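You operate a simulated robot arm through the tools that you are given. There is no shell and no other tool. Be economical: measure what you need, move in short steps, check, and stop when the job is done.

Carry out the task below with a simulated robot arm. There is one attempt and no reset: what you move stays moved.

JOB
Stand the orange pot in the tray marked pot, tamp the soil firm and slot in the basil tag.
Fine: put the tamper back. Set down upright: wooden tamper.

The check looks at the end state, three seconds after you hand in, the way a careful person would. Anything else that was tipped, shoved, dropped, spilled or broken makes it a failure.

ROBOT AND FRAMES
A 6-joint arm with a two-finger parallel gripper, fixed in place. Base frame: the origin is at the foot of the arm, x ahead of it, y to its left, z up; the work surface is at about z = 74. Lengths are in cm, angles in degrees, forces in N, time in s.
With the tool pointing down near the work surface it reaches from about 28 to 74 cm from the base axis. Its first joint turns from -66.0 to 66.0 degrees. Payload 2.45 kg.
The TCP is the grasp point between the finger pads, 2.4 cm short of the fingertips. In the tool frame z runs along the fingers and y along their closing line. Largest opening 6.8 cm; finger width 1.7, thickness 1; the body of the gripper, 4 by 7 cm, starts 4.1 cm behind the TCP.
Orientation is that of the tool frame in the base frame, as a unit quaternion [x, y, z, w]. With the fingers straight down and closing along the base's y, the tool's x points along the base's -x, its y along +y and its z along -z.

CONTROLS
- The arm moves only by the tool send_rows. Its arguments are lists of equal length, an entry for each row: "xyz": the shift along the tool's x, y, z in cm, a list of three; "dr": the turn, a rotation vector about the tool's x, y, z in rad, a list of three. In form: {"xyz": [[tx, ty, tz], ...], "dr": [[rx, ry, rz], ...]}. A call has 1 to 8 rows; each row shifts and turns the commanded pose from where the row before left it, along the tool's axes as they then stand. "fingers" is the opening, from 0 (shut) to 1 (fully open), set as the call begins (left out, the last holds). Each row takes 0.2 s and may step no farther than 5 cm and 8.6 degrees from the row before; otherwise, or with a gripper value out of range, the whole call is refused. A pose out of reach is approached as far as the arm can. The call stops where the force on the tool passes 40 N (or 10 N more than at its start, if that is more) or the arm is blocked; 0.2 s more then pass. The fingers move at their own pace (about 10.8 cm/s each) and stop on an object; they squeeze with about 21 N. The grip force told is the motor's: it shows also when the fingers shut on nothing. Time passes only in rows, and 0.2 s behind the last, so rows that do not move let the fingers close. It gives the time, the measured TCP pose, the force on the tool (base axes), the opening and the grip force at its end, in the units of the frame above (readings bear some noise), with the torque about the TCP (base axes, N m) and any sound that the robot's microphone picked up.
- Cameras (640 x 400 px; columns grow to the right, rows downward): "scene" is fixed at [16.12, 43.14, 143.69]; the picture's right is [-0.69, -0.72, 0.00], its down [-0.59, 0.57, -0.57] and it looks along [0.41, -0.40, -0.82] (base axes); focal length 342 px, centre (320, 200). "wrist" rides on the gripper at [8.4, 1.1, -7.5] in the tool frame; the picture's right is [-0.13, 0.99, 0.00], its down [-0.60, -0.08, -0.79] and it looks along [-0.79, -0.10, 0.61] (tool axes); focal length 251 px, centre (320, 200). There is no depth. A picture from a camera that has moved, and an enlarged one, comes with that camera's place and axes in the base frame and with its lens.
- capture(camera): a new picture of that camera. It takes no simulated time.
- enlarge(camera, box): a new picture of the part [left, top, right, bottom] of that camera's present view, enlarged. It takes no simulated time.
- job_done(): hands the job in; it is judged then, once.

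Work in short steps. Places have to be worked out from the pictures, the camera data and where the tool is seen: move nearer, look again, correct. Check each grasp and each placing, and mend what went wrong. You have 120 turns and 68 pictures in all, those below and enlarged ones among them. Open the gripper and draw the arm clear of the work before you hand the job in, unless the task says otherwise; then end with one line.

The tools are called after "Emit:" as a command line: name --argument value ..., lists and objects as JSON in quotes. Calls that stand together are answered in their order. send_rows: Moves the arm, as the interface text tells. Its arguments: {"type":"object","properties":{"xyz":{"type":"array","items":{"type":"array","items":{"type":"number"}}},"dr":{"type":"array","items":{"type":"array","items":{"type":"number"}}},"fingers":{"type":"number"}},"required":["xyz","dr"]} The other tools are called the same way: capture (camera) takes a picture; enlarge (camera, box) takes an enlarged picture of a part of a camera's view; job_done () hands the job in.

At the start:

```text
time: 0.0
position: [33.21, 24.57, 104.74]
ee_rot: [0.0, 1.0, 0.0, -0.001]
contact_force: [0.3, -0.3, -0.3]
wrist_torque: [-0.01, -0.01, -0.02]
finger_gap: 6.78
grasp_force: 0.0
```

scene: 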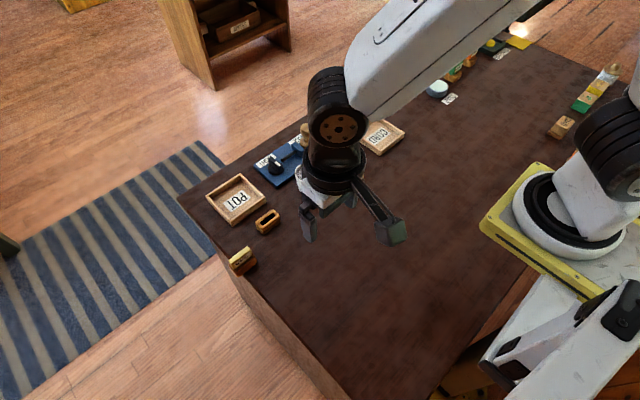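
wrist: 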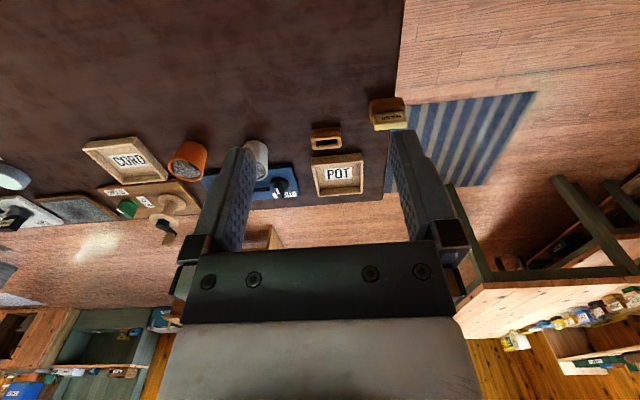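

I start by looking closer at the work area in both views.

Emit:
enlarge --camera "wrist" --box '[60, 80, 420, 260]'

Emit:
enlarge --camera "scene" --box '[180, 90, 420, 280]'

Emit:
enlarge --camera "scene" --box '[420, 20, 640, 150]'

```text
1.78 times, centred on (240, 170) of wrist
camera zoom: at [24.87, 25.54, 112.27], right [0.13, 0.99, 0.0], down [0.6, -0.08, 0.79], along [0.79, -0.1, -0.61], focal length 447 px, centre (462, 253)
```

zoom: 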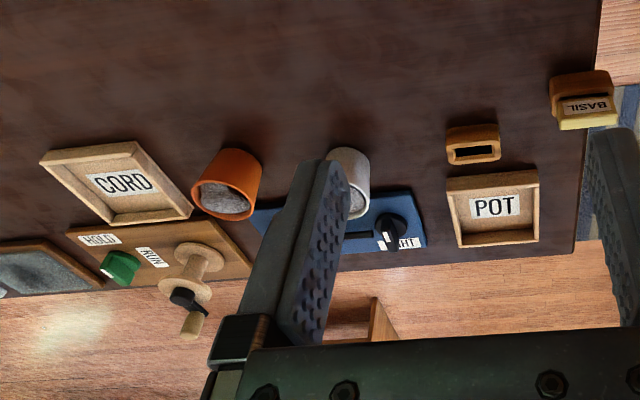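

```text
2.11 times, centred on (300, 185) of scene
camera zoom: at [16.12, 43.14, 143.69], right [-0.69, -0.72, 0.0], down [-0.59, 0.57, -0.57], along [0.41, -0.4, -0.82], focal length 721 px, centre (362, 232)
```

zoom: 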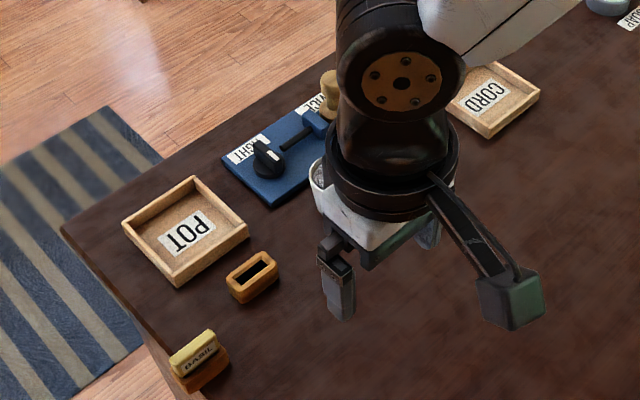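

```text
2.91 times, centred on (530, 85) of scene
camera zoom: at [16.12, 43.14, 143.69], right [-0.69, -0.72, 0.0], down [-0.59, 0.57, -0.57], along [0.41, -0.4, -0.82], focal length 996 px, centre (-291, 534)
```

zoom: 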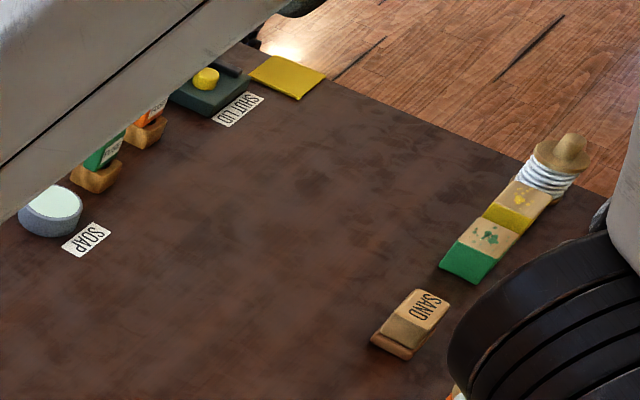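

I need the whole table in view; I move the arm sideways to the middle and look again.

Emit:
send_rows --xyz '[[0, -4, -1], [0, -4, -1], [0, -4, -1], [0, -4, -1], [0, -4, 0], [0, -4, 0]]' --dr '[[0, 0, 0], [0, 0, 0], [0, 0, 0], [0, 0, 0], [0, 0, 0], [0, 0, 0]]'

Emit:
capture --camera "wrist"

Emit:
capture --camera "scene"

```text
time: 1.4
position: [33.13, 0.46, 108.79]
ee_rot: [-0.001, 1.0, 0.001, 0.0]
contact_force: [-0.4, 0.3, 0.9]
wrist_torque: [0.0, 0.0, 0.05]
finger_gap: 6.83
grasp_force: 0.0
```

```text
62 pictures are left
camera wrist: at [24.79, 1.52, 116.3], right [0.13, 0.99, 0.0], down [0.6, -0.08, 0.79], along [0.79, -0.1, -0.61], focal length 251 px, centre (320, 200)
```

wrist: 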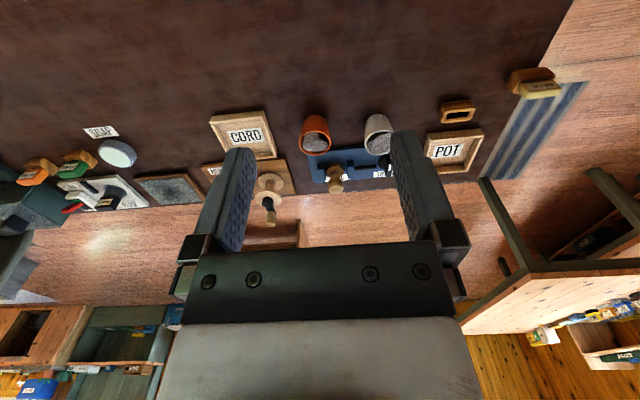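

```text
61 pictures are left
```

scene: 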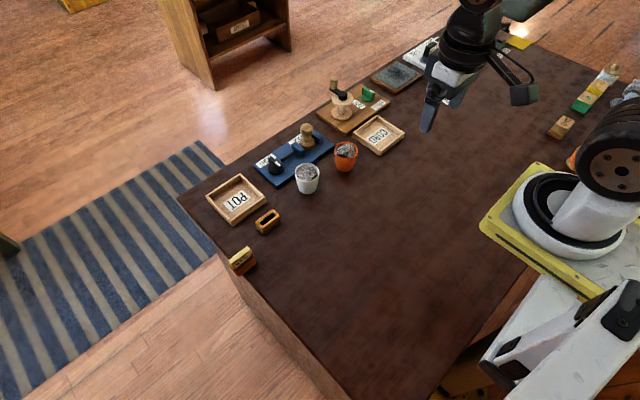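

The scene camera now sees the work area; I enlarge it.

Emit:
enlarge --camera "scene" --box '[240, 110, 380, 200]'

Emit:
enlarge --camera "scene" --box '[190, 160, 310, 280]'

Emit:
enlarge --camera "wrist" --box '[200, 60, 560, 240]'

```text
4.44 times, centred on (310, 155) of scene
camera zoom: at [16.12, 43.14, 143.69], right [-0.69, -0.72, 0.0], down [-0.59, 0.57, -0.57], along [0.41, -0.4, -0.82], focal length 1521 px, centre (364, 400)
```

zoom: 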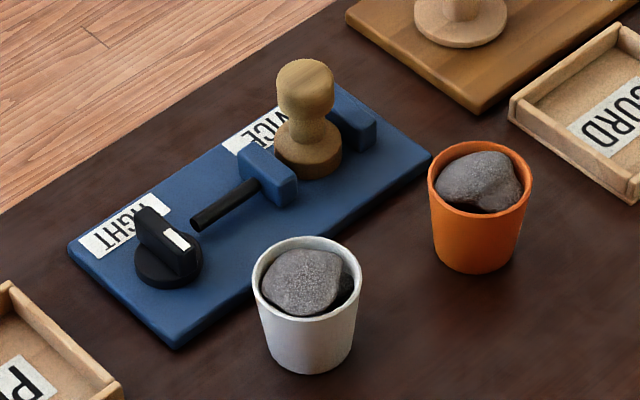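

```text
3.33 times, centred on (250, 220) of scene
camera zoom: at [16.12, 43.14, 143.69], right [-0.69, -0.72, 0.0], down [-0.59, 0.57, -0.57], along [0.41, -0.4, -0.82], focal length 1141 px, centre (553, 133)
```

zoom: 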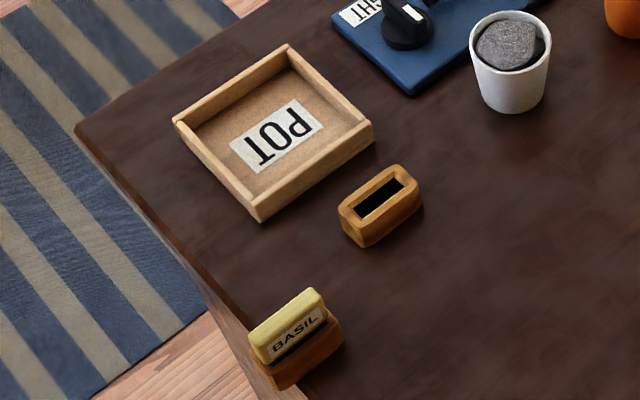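

```text
1.78 times, centred on (380, 150) of wrist
camera zoom: at [24.79, 1.52, 116.3], right [0.13, 0.99, 0.0], down [0.6, -0.08, 0.79], along [0.79, -0.1, -0.61], focal length 447 px, centre (213, 289)
```

zoom: 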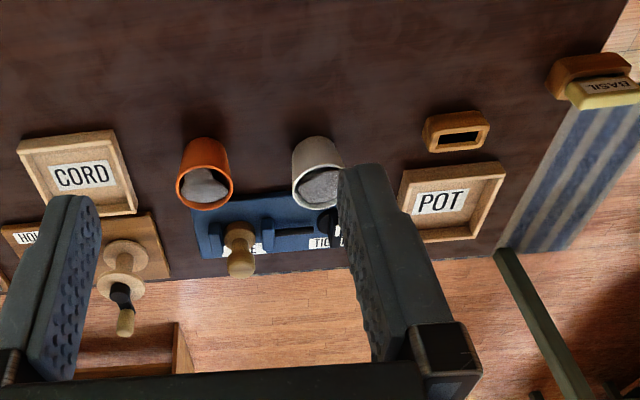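

Orange pot seems to be at about (54.2, -3.2), 6.4 tall, 5.9 wide. The tamper is held in a vice with a knob at TIGHT. I move above the pot with a look on the way.

Emit:
send_rows --xyz '[[-3, -0.53, 2.6], [-3, -0.53, 2.6], [-3, -0.53, 2.6], [-3, -0.53, 2.6], [-3, -0.53, 2.6], [-3, -0.53, 2.6], [-3, -0.53, 2.6]]' --dr '[[0, 0, 0], [0, 0, 0], [0, 0, 0], [0, 0, 0], [0, 0, 0], [0, 0, 0], [0, 0, 0]]' --fingers 1

Emit:
capture --camera "wrist"

```text
time: 3.0
position: [54.17, -3.26, 90.42]
ee_rot: [0.001, 1.0, 0.001, 0.001]
contact_force: [0.2, 0.3, -0.6]
wrist_torque: [0.0, 0.01, 0.01]
finger_gap: 6.8
grasp_force: 0.0
```

```text
57 pictures are left
camera wrist: at [45.86, -2.18, 97.88], right [0.13, 0.99, 0.0], down [0.6, -0.08, 0.79], along [0.79, -0.1, -0.61], focal length 251 px, centre (320, 200)
```

wrist: 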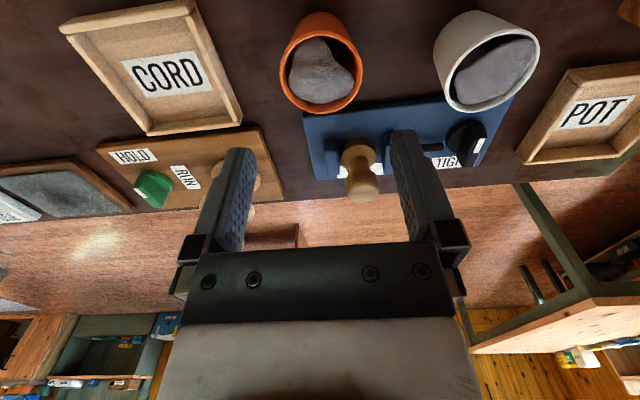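

The rim appears at about (53.8, -3.1). I lower to just above the rim and look once more.

Emit:
send_rows --xyz '[[0.2, 0.05, 2], [0.2, 0.05, 2], [0, 0, 2]]' --dr '[[0, 0, 0], [0, 0, 0], [0, 0, 0]]'

Emit:
capture --camera "wrist"

Emit:
enlarge --camera "scene" --box '[290, 100, 400, 180]'

```text
time: 3.8
position: [53.82, -2.9, 84.36]
ee_rot: [-0.001, 1.0, 0.002, 0.0]
contact_force: [0.0, 0.0, -0.5]
wrist_torque: [-0.01, -0.02, 0.03]
finger_gap: 6.81
grasp_force: 0.0
```

```text
56 pictures are left
camera wrist: at [45.49, -1.95, 91.98], right [0.13, 0.99, 0.0], down [0.6, -0.08, 0.79], along [0.79, -0.1, -0.61], focal length 251 px, centre (320, 200)
```

wrist: 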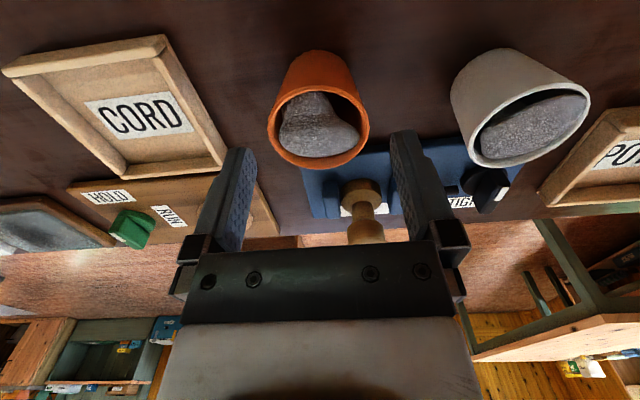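

```text
5.00 times, centred on (345, 140) of scene
camera zoom: at [16.12, 43.14, 143.69], right [-0.69, -0.72, 0.0], down [-0.59, 0.57, -0.57], along [0.41, -0.4, -0.82], focal length 1712 px, centre (195, 500)
```

zoom: 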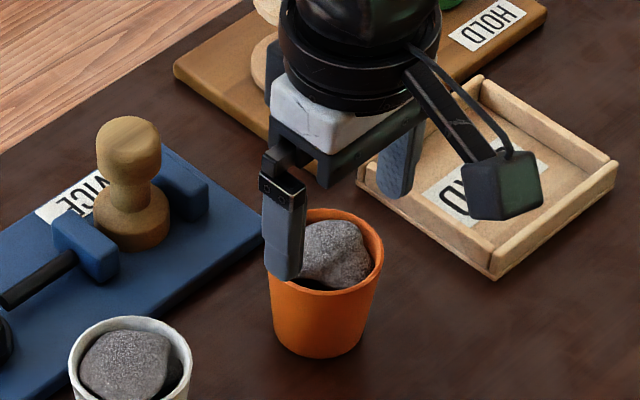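

Rim centre consistent with (54.0, -3.0) at z about 80.4; the fingers straddle it. I descend carefully to z about 79.3.

Emit:
send_rows --xyz '[[-0.1, -0.1, 1.3], [0, 0, 1.3], [0, 0, 1.3], [0, 0, 1.1]]' --dr '[[0, 0, 0], [0, 0, 0], [0, 0, 0], [0, 0, 0]]'

Emit:
capture --camera "wrist"

```text
time: 4.8
position: [54.04, -3.08, 79.46]
ee_rot: [-0.001, 1.0, 0.001, 0.001]
contact_force: [1.1, -0.4, -1.1]
wrist_torque: [0.0, 0.01, -0.03]
finger_gap: 6.8
grasp_force: 0.1
```

```text
54 pictures are left
camera wrist: at [45.69, -2.02, 86.97], right [0.13, 0.99, 0.0], down [0.6, -0.08, 0.79], along [0.79, -0.1, -0.61], focal length 251 px, centre (320, 200)
```

wrist: 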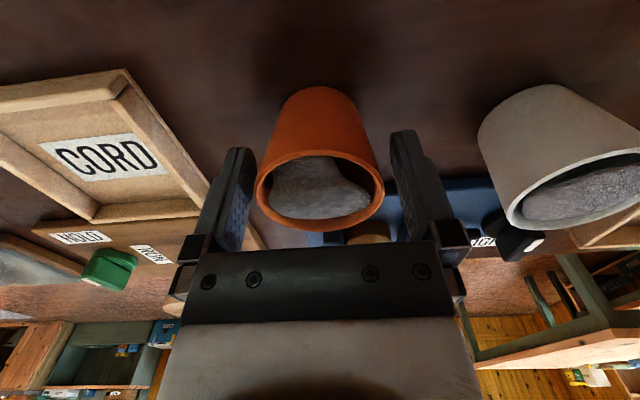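

The rim sits nicely between the fingers. I close.

Emit:
send_rows --xyz '[[0.15, 0, 0.2], [0, 0, 0], [0, 0, 0]]' --dr '[[0, 0, 0], [0, 0, 0], [0, 0, 0]]' --fingers 0.7

Emit:
send_rows --xyz '[[0, 0, 0], [0, 0, 0], [0, 0, 0]]' --dr '[[0, 0, 0], [0, 0, 0], [0, 0, 0]]' --fingers 0

```text
time: 5.6
position: [53.97, -3.1, 79.36]
ee_rot: [0.0, 1.0, 0.001, 0.002]
contact_force: [3.8, 0.7, 9.4]
wrist_torque: [0.17, -0.11, -0.08]
finger_gap: 5.86
grasp_force: 20.8
```

```text
time: 6.4
position: [53.86, -3.09, 79.33]
ee_rot: [0.0, 1.0, 0.001, 0.001]
contact_force: [3.6, 2.8, 9.8]
wrist_torque: [0.18, -0.06, -0.03]
finger_gap: 5.8
grasp_force: 21.2
```

Gripped at 5.8 cm. I lift and check.

Emit:
send_rows --xyz '[[0, 0, -1], [0, 0, -2], [0, 0, -3], [0, 0, -3]]' --dr '[[0, 0, 0], [0, 0, 0], [0, 0, 0], [0, 0, 0]]'

Emit:
capture --camera "wrist"

Emit:
enlarge --camera "scene" --box '[220, 80, 400, 200]'

```text
time: 7.4
position: [53.9, -3.21, 88.35]
ee_rot: [0.0, 1.0, 0.0, 0.001]
contact_force: [0.7, 0.6, -1.5]
wrist_torque: [0.0, 0.02, -0.02]
finger_gap: 5.78
grasp_force: 20.9
```

```text
53 pictures are left
camera wrist: at [45.46, -2.19, 95.97], right [0.13, 0.99, 0.0], down [0.6, -0.08, 0.79], along [0.79, -0.1, -0.61], focal length 251 px, centre (320, 200)
```

wrist: 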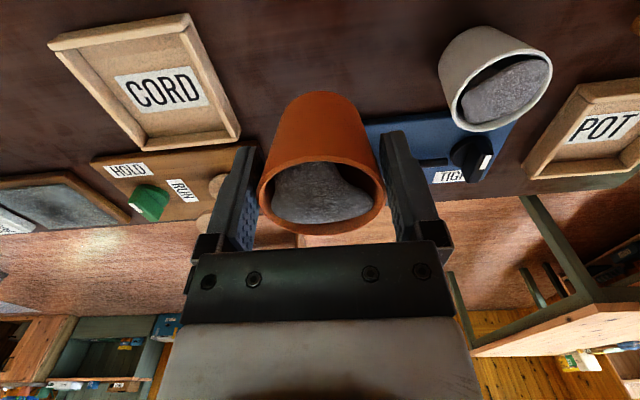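

```text
3.33 times, centred on (310, 140) of scene
camera zoom: at [16.13, 43.14, 143.69], right [-0.69, -0.72, 0.0], down [-0.59, 0.57, -0.57], along [0.41, -0.4, -0.82], focal length 1141 px, centre (353, 400)
```

zoom: 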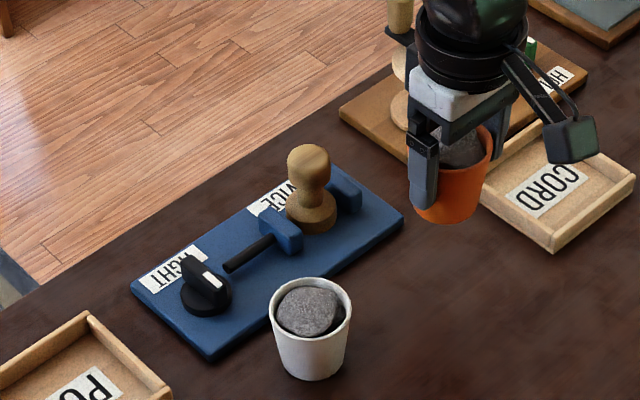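

The pot hangs upright. I carry it over toward the POT tray at a safe height.

Emit:
send_rows --xyz '[[0, 0, -3], [-1.5, 3.9, 0], [-1.5, 3.9, 0], [-1.5, 3.9, 0], [-1.5, 3.9, 0], [-1.5, 4, 0], [-1.5, 4, 0], [-1.5, 4, 0]]' --dr '[[0, 0, 0], [0, 0, 0], [0, 0, 0], [0, 0, 0], [0, 0, 0], [0, 0, 0], [0, 0, 0], [0, 0, 0]]'

Emit:
capture --camera "wrist"

Emit:
capture --camera "scene"

```text
time: 9.2
position: [64.29, 24.82, 91.38]
ee_rot: [-0.001, 1.0, 0.001, 0.0]
contact_force: [0.0, 0.2, -1.3]
wrist_torque: [-0.02, 0.01, 0.0]
finger_gap: 5.77
grasp_force: 20.8
```

```text
51 pictures are left
camera wrist: at [55.99, 25.79, 98.83], right [0.13, 0.99, 0.0], down [0.6, -0.08, 0.79], along [0.79, -0.1, -0.61], focal length 251 px, centre (320, 200)
```

wrist: 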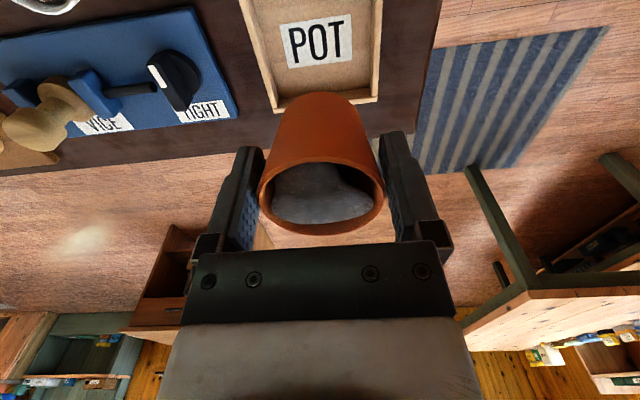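

```text
50 pictures are left
```

scene: 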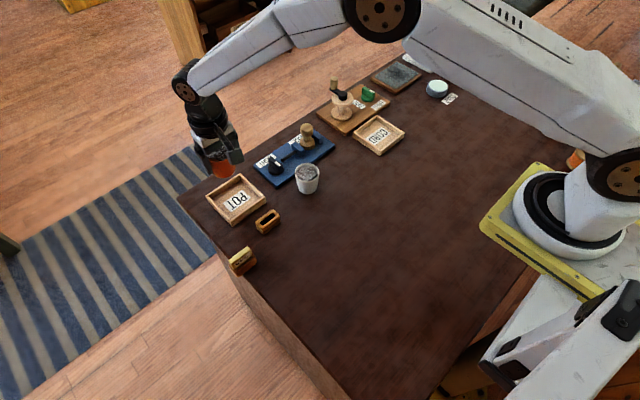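

Tray centre computes to about (64.5, 24.5). I lower the pot toward it.

Emit:
send_rows --xyz '[[-0.1, -0.15, 3], [-0.1, -0.15, 3], [0, 0, 2], [0, 0, 1.5]]' --dr '[[0, 0, 0], [0, 0, 0], [0, 0, 0], [0, 0, 0]]'

Emit:
capture --camera "wrist"

Emit:
enlarge --camera "scene" --box '[180, 130, 300, 240]'

```text
time: 10.2
position: [64.4, 24.3, 82.03]
ee_rot: [0.0, 1.0, 0.0, 0.0]
contact_force: [0.5, -0.7, -0.8]
wrist_torque: [0.03, 0.01, 0.0]
finger_gap: 5.79
grasp_force: 21.3
```

```text
49 pictures are left
camera wrist: at [56.12, 25.27, 89.43], right [0.13, 0.99, 0.0], down [0.6, -0.08, 0.79], along [0.79, -0.1, -0.61], focal length 251 px, centre (320, 200)
```

wrist: 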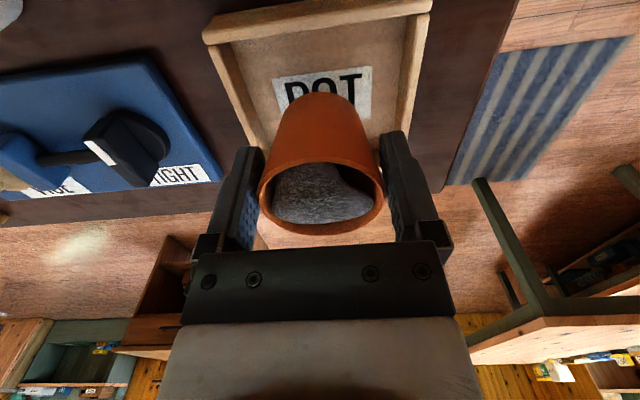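

```text
3.64 times, centred on (240, 185) of scene
camera zoom: at [16.13, 43.14, 143.69], right [-0.69, -0.72, 0.0], down [-0.59, 0.57, -0.57], along [0.41, -0.4, -0.82], focal length 1245 px, centre (611, 254)
```

zoom: 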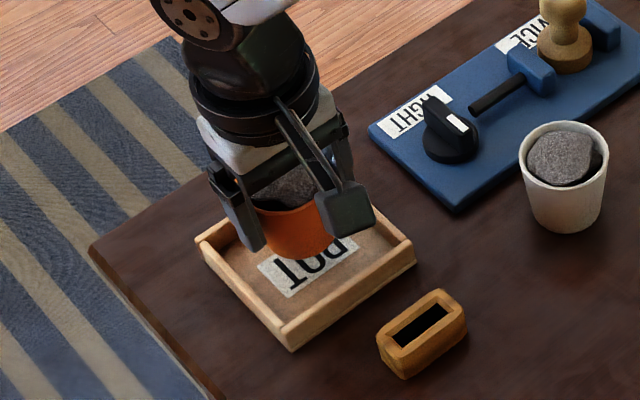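

Tray spans x 60–70, y 19.5–29.6, so I shift slightly and lower until light contact.

Emit:
send_rows --xyz '[[-0.4, 0.2, 0.8], [0, 0, 0.5], [0, 0, 0.4]]' --dr '[[0, 0, 0], [0, 0, 0], [0, 0, 0]]'

```text
time: 11.0
position: [64.91, 24.38, 80.13]
ee_rot: [0.0, 1.0, 0.0, 0.001]
contact_force: [0.0, 0.3, -1.5]
wrist_torque: [-0.03, 0.02, 0.0]
finger_gap: 5.78
grasp_force: 21.2
```

Not yet in contact; I go down in fine steps.

Emit:
send_rows --xyz '[[0, 0, 0.15], [0, 0, 0.15], [0, 0, 0.1]]' --dr '[[0, 0, 0], [0, 0, 0], [0, 0, 0]]'

```text
time: 11.8
position: [64.91, 24.48, 79.75]
ee_rot: [0.0, 1.0, 0.001, 0.0]
contact_force: [0.6, 0.3, -1.0]
wrist_torque: [0.03, -0.01, 0.01]
finger_gap: 5.76
grasp_force: 20.5
```

Emit:
send_rows --xyz '[[0, 0, 0.1], [0, 0, 0.1], [0, 0, 0.1]]' --dr '[[0, 0, 0], [0, 0, 0], [0, 0, 0]]'

```text
time: 12.6
position: [65.05, 24.4, 79.68]
ee_rot: [0.0, 1.0, 0.002, 0.001]
contact_force: [-4.2, -3.3, 13.6]
wrist_torque: [0.0, 0.04, -0.04]
finger_gap: 5.78
grasp_force: 21.9
```

Contact at about z 79.7. I ease off a little, open, and rise.

Emit:
send_rows --xyz '[[0, 0, -0.15], [0, 0, 0]]' --dr '[[0, 0, 0], [0, 0, 0]]'

Emit:
send_rows --xyz '[[0, 0, 0], [0, 0, 0], [0, 0, -1], [0, 0, -2], [0, 0, -4]]' --dr '[[0, 0, 0], [0, 0, 0], [0, 0, 0], [0, 0, 0], [0, 0, 0]]' --fingers 1

Emit:
capture --camera "wrist"

```text
time: 13.2
position: [65.03, 24.44, 79.68]
ee_rot: [0.0, 1.0, 0.002, 0.002]
contact_force: [2.3, 1.4, 6.0]
wrist_torque: [0.2, -0.17, -0.04]
finger_gap: 5.74
grasp_force: 20.9
```

```text
time: 14.4
position: [64.83, 24.32, 86.65]
ee_rot: [0.001, 1.0, 0.001, 0.0]
contact_force: [0.1, 0.1, 0.6]
wrist_torque: [-0.01, -0.02, 0.0]
finger_gap: 6.79
grasp_force: 0.0
```

```text
47 pictures are left
camera wrist: at [56.5, 25.42, 94.24], right [0.13, 0.99, 0.0], down [0.6, -0.08, 0.79], along [0.79, -0.1, -0.61], focal length 251 px, centre (320, 200)
```

wrist: 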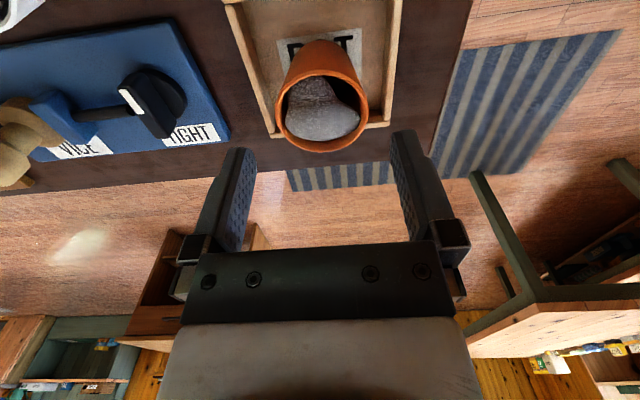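

The pot stands in the tray. Next I look at the vice knob from nearer.

Emit:
send_rows --xyz '[[0.9, -4, -1], [0.9, -4, -1], [0.9, -4, -1], [0.8, -3.5, 0]]' --dr '[[0, 0, 0], [0, 0, 0], [0, 0, 0], [0, 0, 0]]'

Emit:
enlarge --camera "wrist" --box '[160, 20, 480, 220]'

Emit:
enlarge --camera "scene" --box '[240, 100, 380, 200]'

```text
time: 15.4
position: [61.36, 8.87, 89.66]
ee_rot: [0.0, 1.0, 0.001, 0.002]
contact_force: [0.5, -0.2, -0.3]
wrist_torque: [0.03, -0.02, -0.03]
finger_gap: 6.79
grasp_force: 0.0
```

```text
2.00 times, centred on (320, 120) of wrist
camera zoom: at [53.07, 9.89, 97.18], right [0.13, 0.99, 0.0], down [0.6, -0.08, 0.79], along [0.79, -0.1, -0.61], focal length 503 px, centre (320, 360)
```

zoom: 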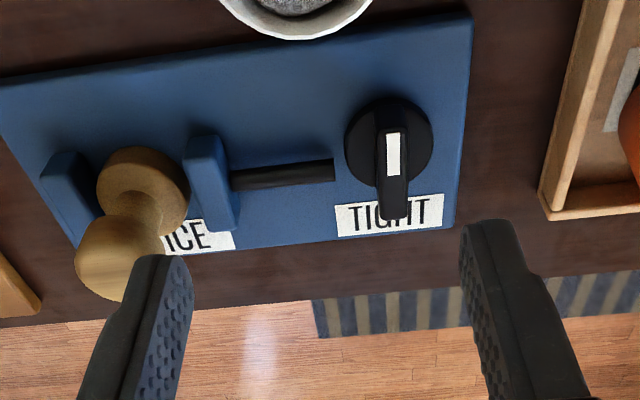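

```text
4.00 times, centred on (310, 150) of scene
camera zoom: at [16.12, 43.14, 143.69], right [-0.69, -0.72, 0.0], down [-0.59, 0.57, -0.57], along [0.41, -0.4, -0.82], focal length 1369 px, centre (360, 400)
```

zoom: 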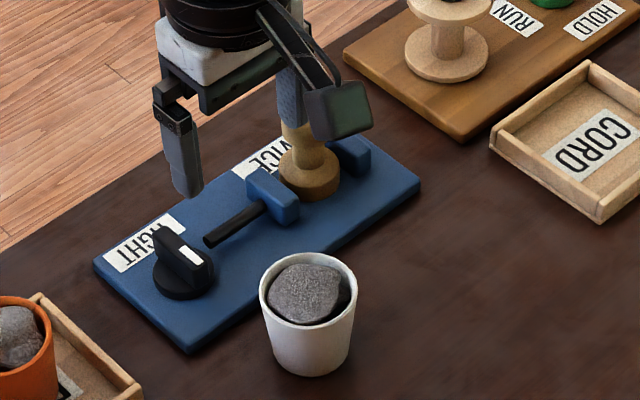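

I zoom on the knob and the jaws to see the pointer and the clamp state.

Emit:
enlarge --camera "wrist" --box '[310, 50, 410, 150]'

Emit:
enlarge --camera "scene" --box '[255, 130, 345, 190]'

Emit:
enlarge --camera "wrist" --box '[170, 70, 290, 180]'

```text
4.00 times, centred on (360, 100) of wrist
camera zoom: at [53.07, 9.89, 97.18], right [0.13, 0.99, 0.0], down [0.6, -0.08, 0.79], along [0.79, -0.1, -0.61], focal length 1006 px, centre (160, 600)
```

zoom: 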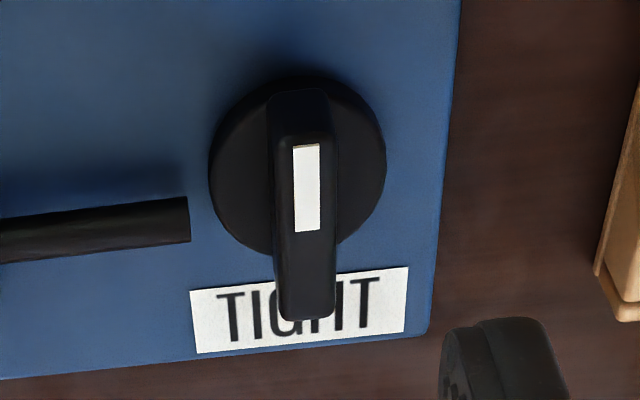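

```text
6.67 times, centred on (300, 160) of scene
camera zoom: at [16.12, 43.14, 143.69], right [-0.69, -0.72, 0.0], down [-0.59, 0.57, -0.57], along [0.41, -0.4, -0.82], focal length 2282 px, centre (453, 467)
```

zoom: 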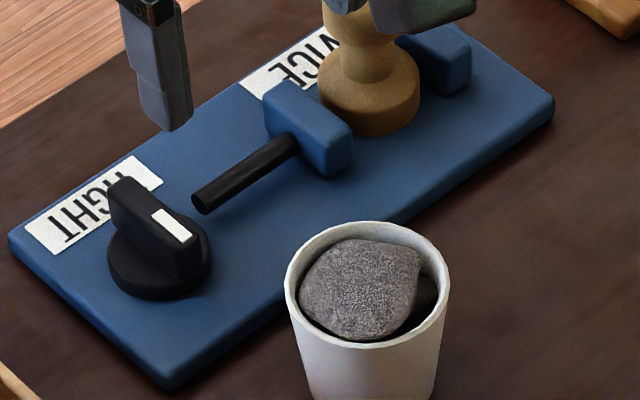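

```text
3.64 times, centred on (230, 125) of wrist
camera zoom: at [53.07, 9.89, 97.18], right [0.13, 0.99, 0.0], down [0.6, -0.08, 0.79], along [0.79, -0.1, -0.61], focal length 914 px, centre (647, 473)
```

zoom: 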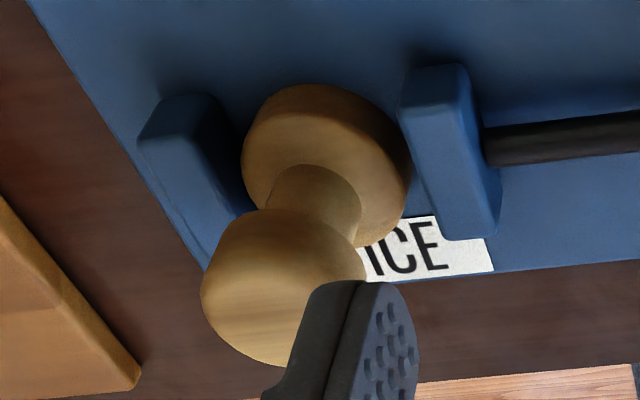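

Jaws hug the tamper's base, knob's mark points away from TIGHT, so it's not certain whether it is clamped. I go above the tamper, grip its handle and test with a very small lift.

Emit:
send_rows --xyz '[[-1.3, -3, 0], [-1.3, -3, 0], [-1.3, -2.6, 1.5]]' --dr '[[0, 0, 0], [0, 0, 0], [0, 0, 0]]'

Emit:
capture --camera "wrist"

Emit:
enlarge --camera "scene" --box '[255, 110, 360, 190]'

```text
time: 16.2
position: [65.27, 0.36, 87.97]
ee_rot: [-0.001, 1.0, 0.001, 0.0]
contact_force: [-0.5, -0.7, 0.9]
wrist_torque: [-0.03, -0.05, 0.03]
finger_gap: 6.79
grasp_force: 0.1
```

```text
41 pictures are left
camera wrist: at [56.94, 1.4, 95.58], right [0.13, 0.99, 0.0], down [0.6, -0.08, 0.79], along [0.79, -0.1, -0.61], focal length 251 px, centre (320, 200)
```

wrist: 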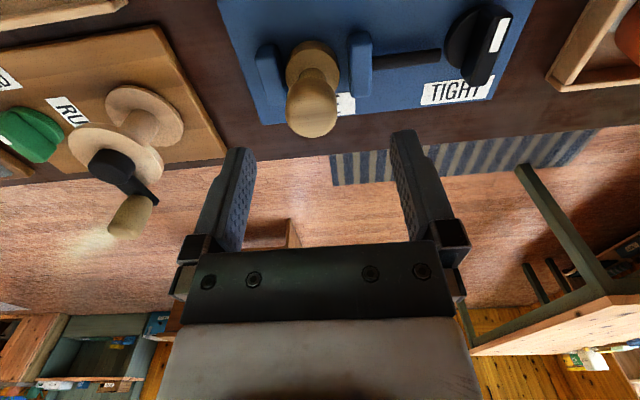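

```text
5.00 times, centred on (308, 150) of scene
camera zoom: at [16.12, 43.14, 143.69], right [-0.69, -0.72, 0.0], down [-0.59, 0.57, -0.57], along [0.41, -0.4, -0.82], focal length 1712 px, centre (382, 450)
```

zoom: 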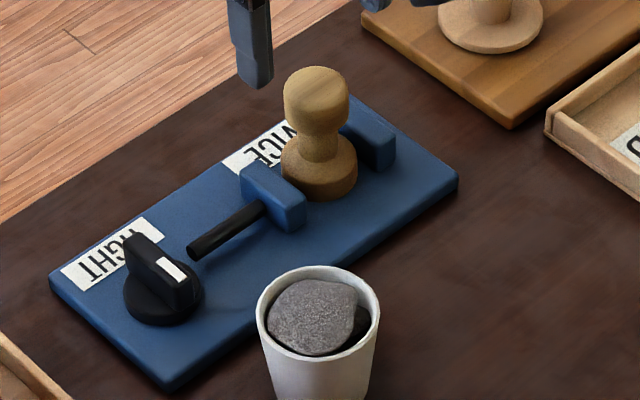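

Handle axis at about (65.3, -0.1). I descend to the handle ball at z about 81.5.

Emit:
send_rows --xyz '[[0, -0.4, 2], [0, 0, 2], [0, 0, 1.5], [0, 0, 1]]' --dr '[[0, 0, 0], [0, 0, 0], [0, 0, 0], [0, 0, 0]]'

Emit:
capture --camera "wrist"

```text
time: 17.2
position: [65.41, -0.14, 81.51]
ee_rot: [0.0, 1.0, 0.001, 0.001]
contact_force: [-0.5, -0.4, 0.2]
wrist_torque: [-0.05, 0.01, -0.02]
finger_gap: 6.79
grasp_force: 0.0
```

```text
39 pictures are left
camera wrist: at [56.99, 0.92, 89.09], right [0.13, 0.99, 0.0], down [0.6, -0.08, 0.79], along [0.79, -0.1, -0.61], focal length 251 px, centre (320, 200)
```

wrist: 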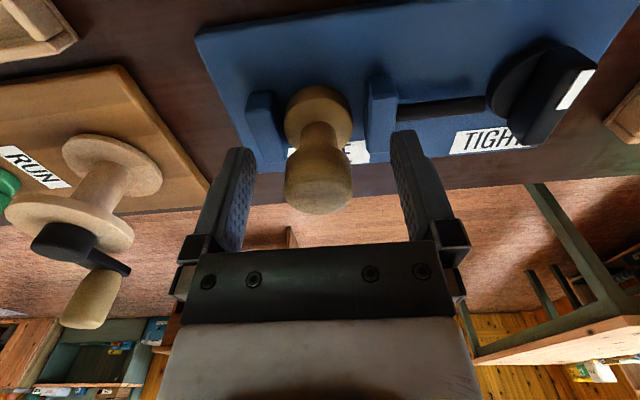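

The handle ball sits right at the TCP. I close on it.

Emit:
send_rows --xyz '[[0, 0, 0], [0, 0, 0], [0, 0, 0], [0, 0, 0]]' --dr '[[0, 0, 0], [0, 0, 0], [0, 0, 0], [0, 0, 0]]' --fingers 0

Emit:
send_rows --xyz '[[0, 0, -0.1], [0, 0, -0.1], [0, 0, 0]]' --dr '[[0, 0, 0], [0, 0, 0], [0, 0, 0]]'

```text
time: 18.2
position: [65.37, -0.16, 81.66]
ee_rot: [0.0, 1.0, 0.001, 0.001]
contact_force: [0.2, -0.7, -0.3]
wrist_torque: [-0.02, 0.05, 0.03]
finger_gap: 3.26
grasp_force: 20.7
```

```text
time: 19.0
position: [65.41, -0.02, 81.78]
ee_rot: [0.0, 1.0, 0.001, 0.001]
contact_force: [0.5, 0.8, -0.3]
wrist_torque: [0.0, 0.04, 0.0]
finger_gap: 3.24
grasp_force: 21.4
```

No resistance. I lift a bit more, watching the force.

Emit:
send_rows --xyz '[[0, 0, -0.15], [0, 0, -0.15], [0, 0, 0]]' --dr '[[0, 0, 0], [0, 0, 0], [0, 0, 0]]'

Emit:
enlarge --camera "wrist" --box '[230, 60, 430, 220]'

```text
time: 19.8
position: [65.24, -0.08, 82.03]
ee_rot: [0.0, 1.0, 0.0, -0.001]
contact_force: [-0.7, 0.1, -0.4]
wrist_torque: [-0.02, 0.03, 0.02]
finger_gap: 3.23
grasp_force: 20.4
```

```text
2.50 times, centred on (330, 140) of wrist
camera zoom: at [56.95, 0.94, 89.58], right [0.13, 0.99, 0.0], down [0.6, -0.08, 0.79], along [0.79, -0.1, -0.61], focal length 629 px, centre (295, 350)
```

zoom: 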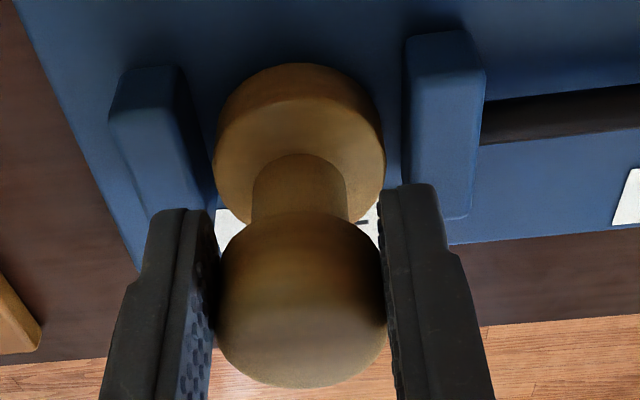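

The tamper comes freely; the vice is loose (home grasp pose 65.4, -0.15, 81.6). I lift it and carry it over the orange pot.

Emit:
send_rows --xyz '[[0, 0, -2], [0, 0, -4], [0, 0, -4], [0, 4, -2], [0, 4.5, 0], [0, 4.5, 0], [0.2, 4.5, 0], [0.2, 4, 0]]' --dr '[[0, 0, 0], [0, 0, 0], [0, 0, 0], [0, 0, 0], [0, 0, 0], [0, 0, 0], [0, 0, 0], [0, 0, 0]]'

Emit:
capture --camera "wrist"

Emit:
enlarge --camera "scene" --box '[170, 80, 350, 240]'

```text
time: 21.6
position: [64.97, 21.53, 94.07]
ee_rot: [0.0, 1.0, 0.001, 0.0]
contact_force: [-0.1, -0.3, -0.6]
wrist_torque: [-0.01, 0.0, -0.02]
finger_gap: 3.25
grasp_force: 21.4
```

```text
37 pictures are left
camera wrist: at [56.56, 22.48, 101.6], right [0.13, 0.99, 0.0], down [0.6, -0.08, 0.79], along [0.79, -0.1, -0.61], focal length 251 px, centre (320, 200)
```

wrist: 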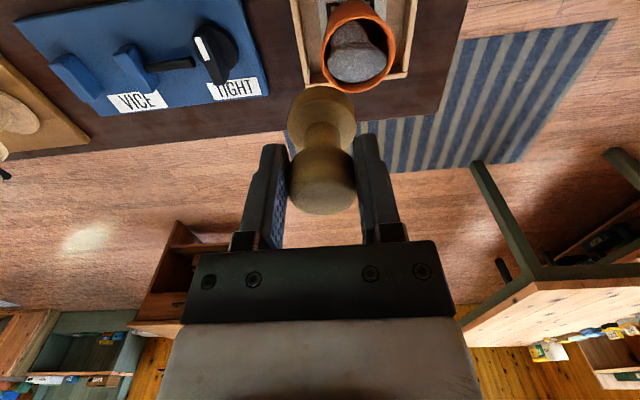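

```text
2.50 times, centred on (260, 160) of scene
camera zoom: at [16.13, 43.14, 143.69], right [-0.69, -0.72, 0.0], down [-0.59, 0.57, -0.57], along [0.41, -0.4, -0.82], focal length 856 px, centre (470, 300)
```

zoom: 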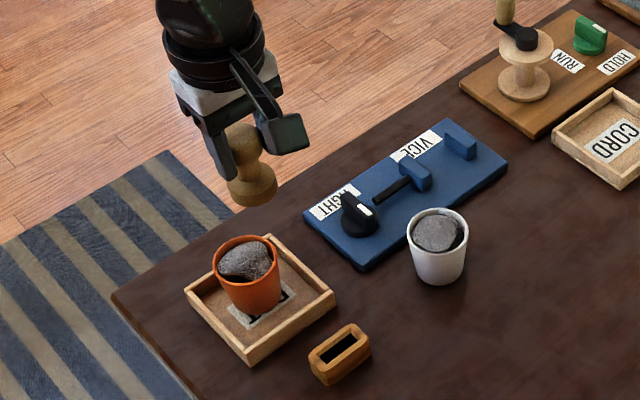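

The pot rim centre is at (64.9, 24.4). I move over it and go down to just above the soil.

Emit:
send_rows --xyz '[[0, 2.85, 0], [0, 0, 2.5], [0, 0, 2]]' --dr '[[0, 0, 0], [0, 0, 0], [0, 0, 0]]'

Emit:
capture --camera "wrist"

Emit:
enlarge --camera "scene" --box '[180, 130, 300, 220]'

```text
time: 22.4
position: [65.05, 24.26, 89.66]
ee_rot: [0.001, 1.0, 0.001, 0.0]
contact_force: [0.7, 0.0, -0.5]
wrist_torque: [0.03, -0.01, 0.0]
finger_gap: 3.23
grasp_force: 20.6
```

```text
35 pictures are left
camera wrist: at [56.63, 25.3, 97.19], right [0.13, 0.99, 0.0], down [0.6, -0.08, 0.79], along [0.79, -0.1, -0.61], focal length 251 px, centre (320, 200)
```

wrist: 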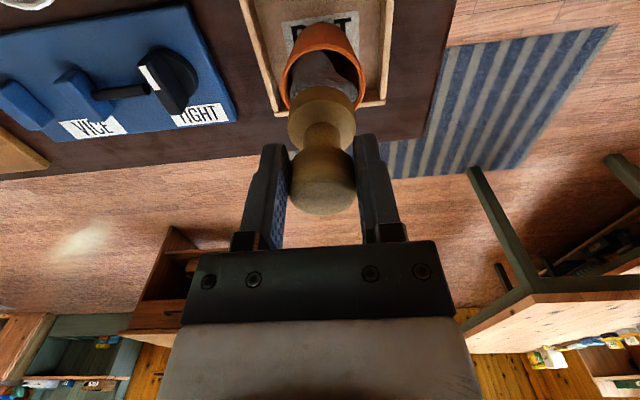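

```text
4.44 times, centred on (240, 175) of scene
camera zoom: at [16.13, 43.15, 143.69], right [-0.69, -0.72, 0.0], down [-0.59, 0.57, -0.57], along [0.41, -0.4, -0.82], focal length 1521 px, centre (676, 311)
```

zoom: 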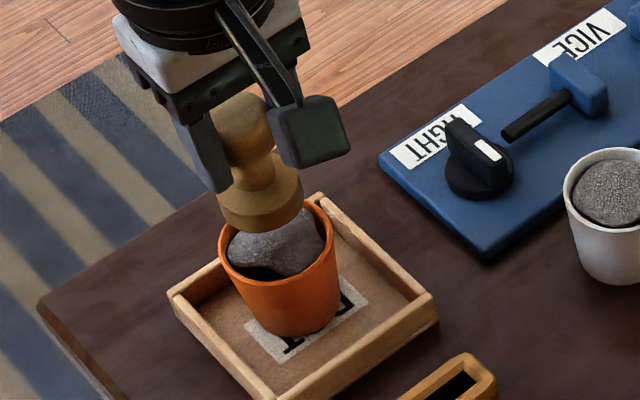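

Aligned over the pot; the bottom of the tamper is a couple of cm above. I lower in small steps till contact.

Emit:
send_rows --xyz '[[-0.05, 0.1, 1], [0, 0, 0.7], [0, 0, 0.5], [0, 0, 0.4], [0, 0, 0.3], [0, 0, 0.3]]' --dr '[[0, 0, 0], [0, 0, 0], [0, 0, 0], [0, 0, 0], [0, 0, 0], [0, 0, 0]]'

```text
time: 23.8
position: [65.07, 24.32, 86.4]
ee_rot: [0.0, 1.0, 0.001, 0.001]
contact_force: [-0.5, -0.4, -0.5]
wrist_torque: [0.03, -0.01, -0.01]
finger_gap: 3.21
grasp_force: 21.1
```

Emit:
send_rows --xyz '[[0, 0, 0.3], [0, 0, 0.3], [0, 0, 0.3], [0, 0, 0.3]]' --dr '[[0, 0, 0], [0, 0, 0], [0, 0, 0], [0, 0, 0]]'

```text
time: 24.8
position: [65.08, 24.53, 85.39]
ee_rot: [-0.002, 1.0, 0.003, 0.003]
contact_force: [-3.0, 1.0, 20.0]
wrist_torque: [-0.02, -0.17, 0.01]
finger_gap: 3.18
grasp_force: 21.5
```

Contact with soil at about 85.5, 20 N. I press on gently.

Emit:
send_rows --xyz '[[0, 0, 0.15], [0, 0, 0.15], [0, 0, 0.1]]' --dr '[[0, 0, 0], [0, 0, 0], [0, 0, 0]]'

Emit:
capture --camera "wrist"

Emit:
enlarge --camera "scene" --box '[180, 130, 300, 220]'

```text
time: 25.6
position: [64.93, 24.45, 85.03]
ee_rot: [-0.001, 1.0, 0.002, 0.002]
contact_force: [-4.6, 2.8, 20.8]
wrist_torque: [0.09, -0.14, 0.06]
finger_gap: 3.04
grasp_force: 20.5
```

```text
33 pictures are left
camera wrist: at [56.59, 25.42, 92.45], right [0.13, 0.99, 0.0], down [0.6, -0.08, 0.79], along [0.79, -0.1, -0.61], focal length 251 px, centre (320, 200)
```

wrist: 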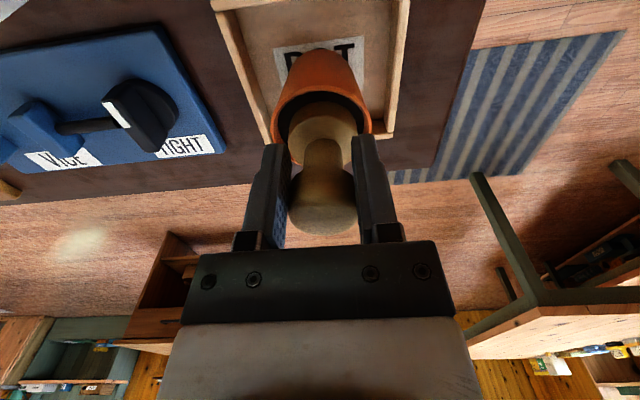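

```text
4.44 times, centred on (240, 175) of scene
camera zoom: at [16.07, 43.13, 143.7], right [-0.69, -0.72, 0.0], down [-0.59, 0.57, -0.57], along [0.41, -0.4, -0.82], focal length 1521 px, centre (676, 311)
```

zoom: 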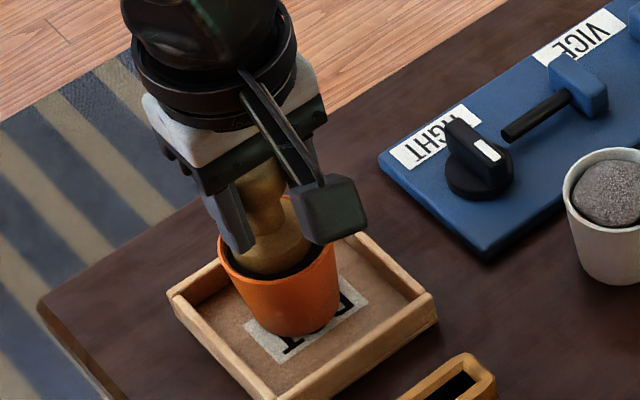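

The handle started to slip up slightly in the fingers at about 20 N. I lift and look at what the soil looks like now.

Emit:
send_rows --xyz '[[0, 0, -0.5], [0, 0, -1.5], [0, 0, -3], [0, 0, -3]]' --dr '[[0, 0, 0], [0, 0, 0], [0, 0, 0], [0, 0, 0]]'

Emit:
enlarge --camera "scene" --box '[180, 110, 330, 220]'

Emit:
enlarge --camera "wrist" --box '[240, 0, 400, 220]'

```text
time: 26.6
position: [64.93, 24.32, 93.01]
ee_rot: [0.0, 1.0, 0.001, 0.0]
contact_force: [0.2, 0.8, 0.0]
wrist_torque: [0.01, -0.01, 0.0]
finger_gap: 3.04
grasp_force: 21.2
```

```text
3.64 times, centred on (255, 165) of scene
camera zoom: at [16.13, 43.14, 143.69], right [-0.69, -0.72, 0.0], down [-0.59, 0.57, -0.57], along [0.41, -0.4, -0.82], focal length 1245 px, centre (556, 327)
```

zoom: 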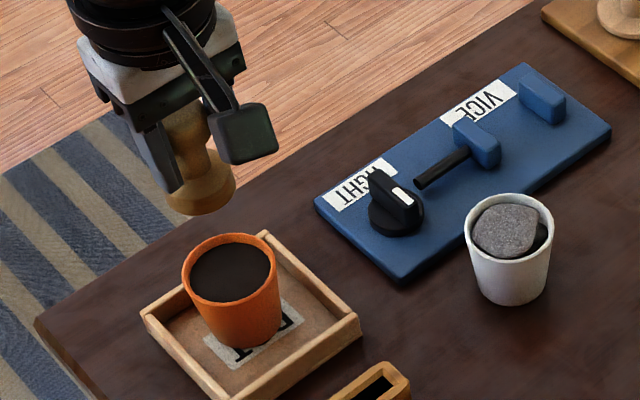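

```text
1.82 times, centred on (320, 110) of wrist
camera zoom: at [56.57, 25.28, 100.47], right [0.13, 0.99, 0.0], down [0.6, -0.08, 0.79], along [0.79, -0.1, -0.61], focal length 457 px, centre (320, 364)
```

zoom: 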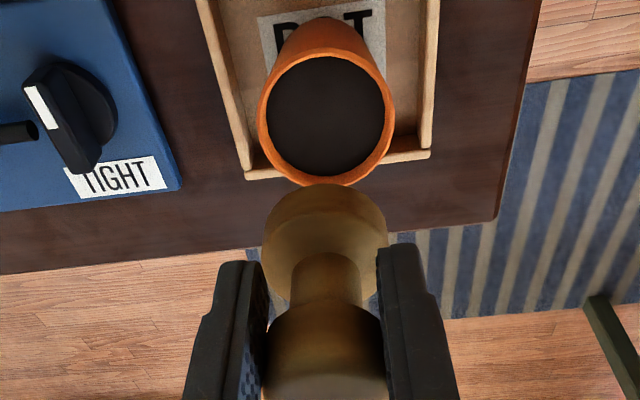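

The soil is now flat and firm. I take the tamper back over the vice.

Emit:
send_rows --xyz '[[0, -4, 0], [0, -4.2, 0], [0, -4.2, 0], [0, -4.2, 0], [-0.2, -4.2, 0], [-0.2, -3.65, 0]]' --dr '[[0, 0, 0], [0, 0, 0], [0, 0, 0], [0, 0, 0], [0, 0, 0], [0, 0, 0]]'

Emit:
send_rows --xyz '[[0, 0, 3], [0, 0, 3], [0, 0, 1.5]]' --dr '[[0, 0, 0], [0, 0, 0], [0, 0, 0]]'

Emit:
capture --camera "wrist"

Emit:
enlarge --camera "scene" --box '[255, 110, 360, 190]'

```text
time: 28.0
position: [65.21, -0.27, 92.93]
ee_rot: [-0.001, 1.0, 0.001, 0.001]
contact_force: [0.3, 0.4, 0.0]
wrist_torque: [0.0, 0.02, 0.01]
finger_gap: 3.02
grasp_force: 20.9
```

```text
time: 28.8
position: [65.51, -0.12, 85.17]
ee_rot: [0.0, 1.0, 0.0, -0.001]
contact_force: [0.6, -0.3, -0.4]
wrist_torque: [0.0, 0.02, 0.0]
finger_gap: 3.0
grasp_force: 21.2
```

```text
29 pictures are left
camera wrist: at [57.02, 0.92, 92.78], right [0.13, 0.99, 0.0], down [0.6, -0.08, 0.79], along [0.79, -0.1, -0.61], focal length 251 px, centre (320, 200)
```

wrist: 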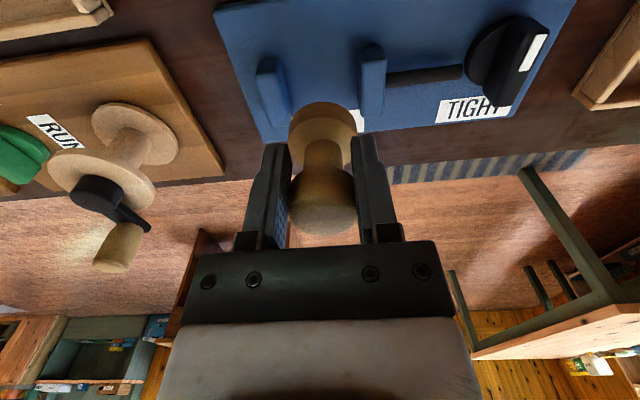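

```text
5.00 times, centred on (308, 150) of scene
camera zoom: at [16.13, 43.14, 143.69], right [-0.69, -0.72, 0.0], down [-0.59, 0.57, -0.57], along [0.41, -0.4, -0.82], focal length 1712 px, centre (382, 450)
```

zoom: 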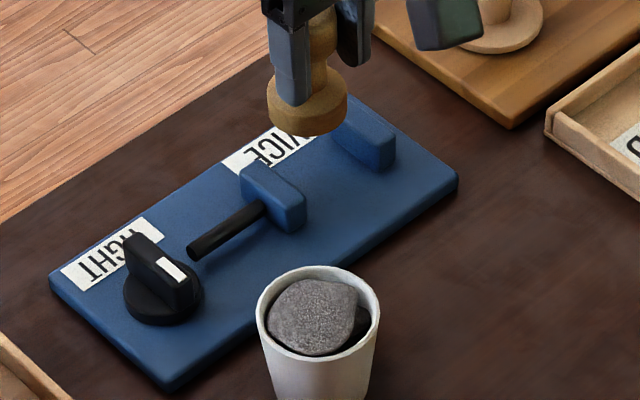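

I check closely whether the tamper hangs upright in the grip.

Emit:
enlarge --camera "scene" --box '[290, 110, 340, 150]'

Emit:
enlarge --camera "wrist" --box '[240, 50, 400, 250]'

```text
10.00 times, centred on (315, 130) of scene
camera zoom: at [16.13, 43.14, 143.69], right [-0.69, -0.72, 0.0], down [-0.59, 0.57, -0.57], along [0.41, -0.4, -0.82], focal length 3423 px, centre (370, 900)
```

zoom: 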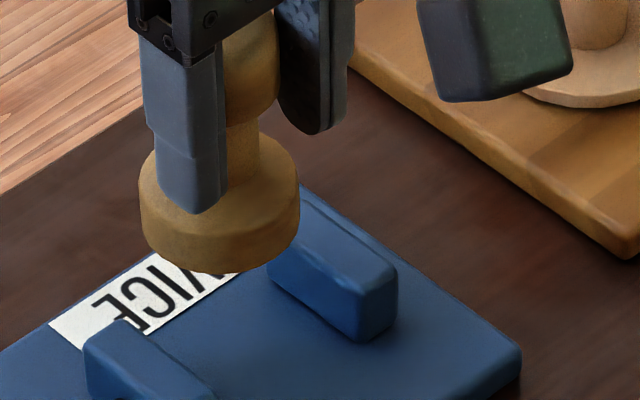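

```text
2.00 times, centred on (320, 150) of wrist
camera zoom: at [57.02, 0.92, 92.78], right [0.13, 0.99, 0.0], down [0.6, -0.08, 0.79], along [0.79, -0.1, -0.61], focal length 503 px, centre (320, 300)
```

zoom: 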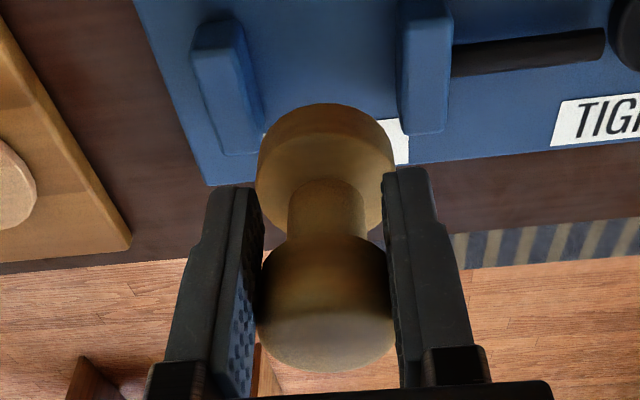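

The tamper is upright in the grip (just slid up a bit). I lower it between the jaws and feel for the board.

Emit:
send_rows --xyz '[[0, 0, 1.2], [0, 0, 1], [0, 0, 0.8], [0, 0, 0.5]]' --dr '[[0, 0, 0], [0, 0, 0], [0, 0, 0], [0, 0, 0]]'

Emit:
capture --camera "wrist"

```text
time: 29.8
position: [65.43, -0.11, 81.97]
ee_rot: [0.0, 1.0, 0.0, 0.0]
contact_force: [-1.2, -0.2, -0.4]
wrist_torque: [0.0, 0.01, 0.05]
finger_gap: 3.01
grasp_force: 20.9
```

```text
25 pictures are left
camera wrist: at [56.98, 0.97, 89.36], right [0.13, 0.99, 0.0], down [0.6, -0.08, 0.79], along [0.79, -0.1, -0.61], focal length 251 px, centre (320, 200)
```

wrist: 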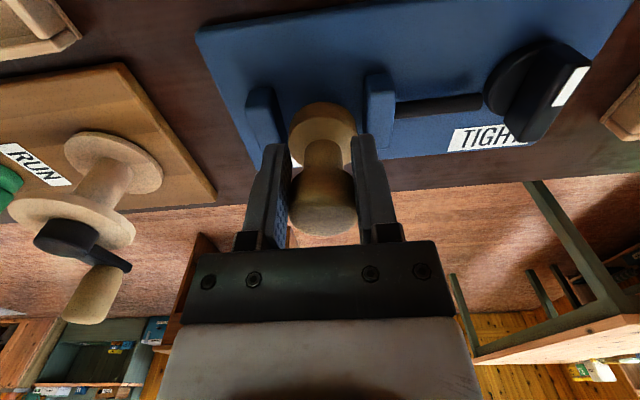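

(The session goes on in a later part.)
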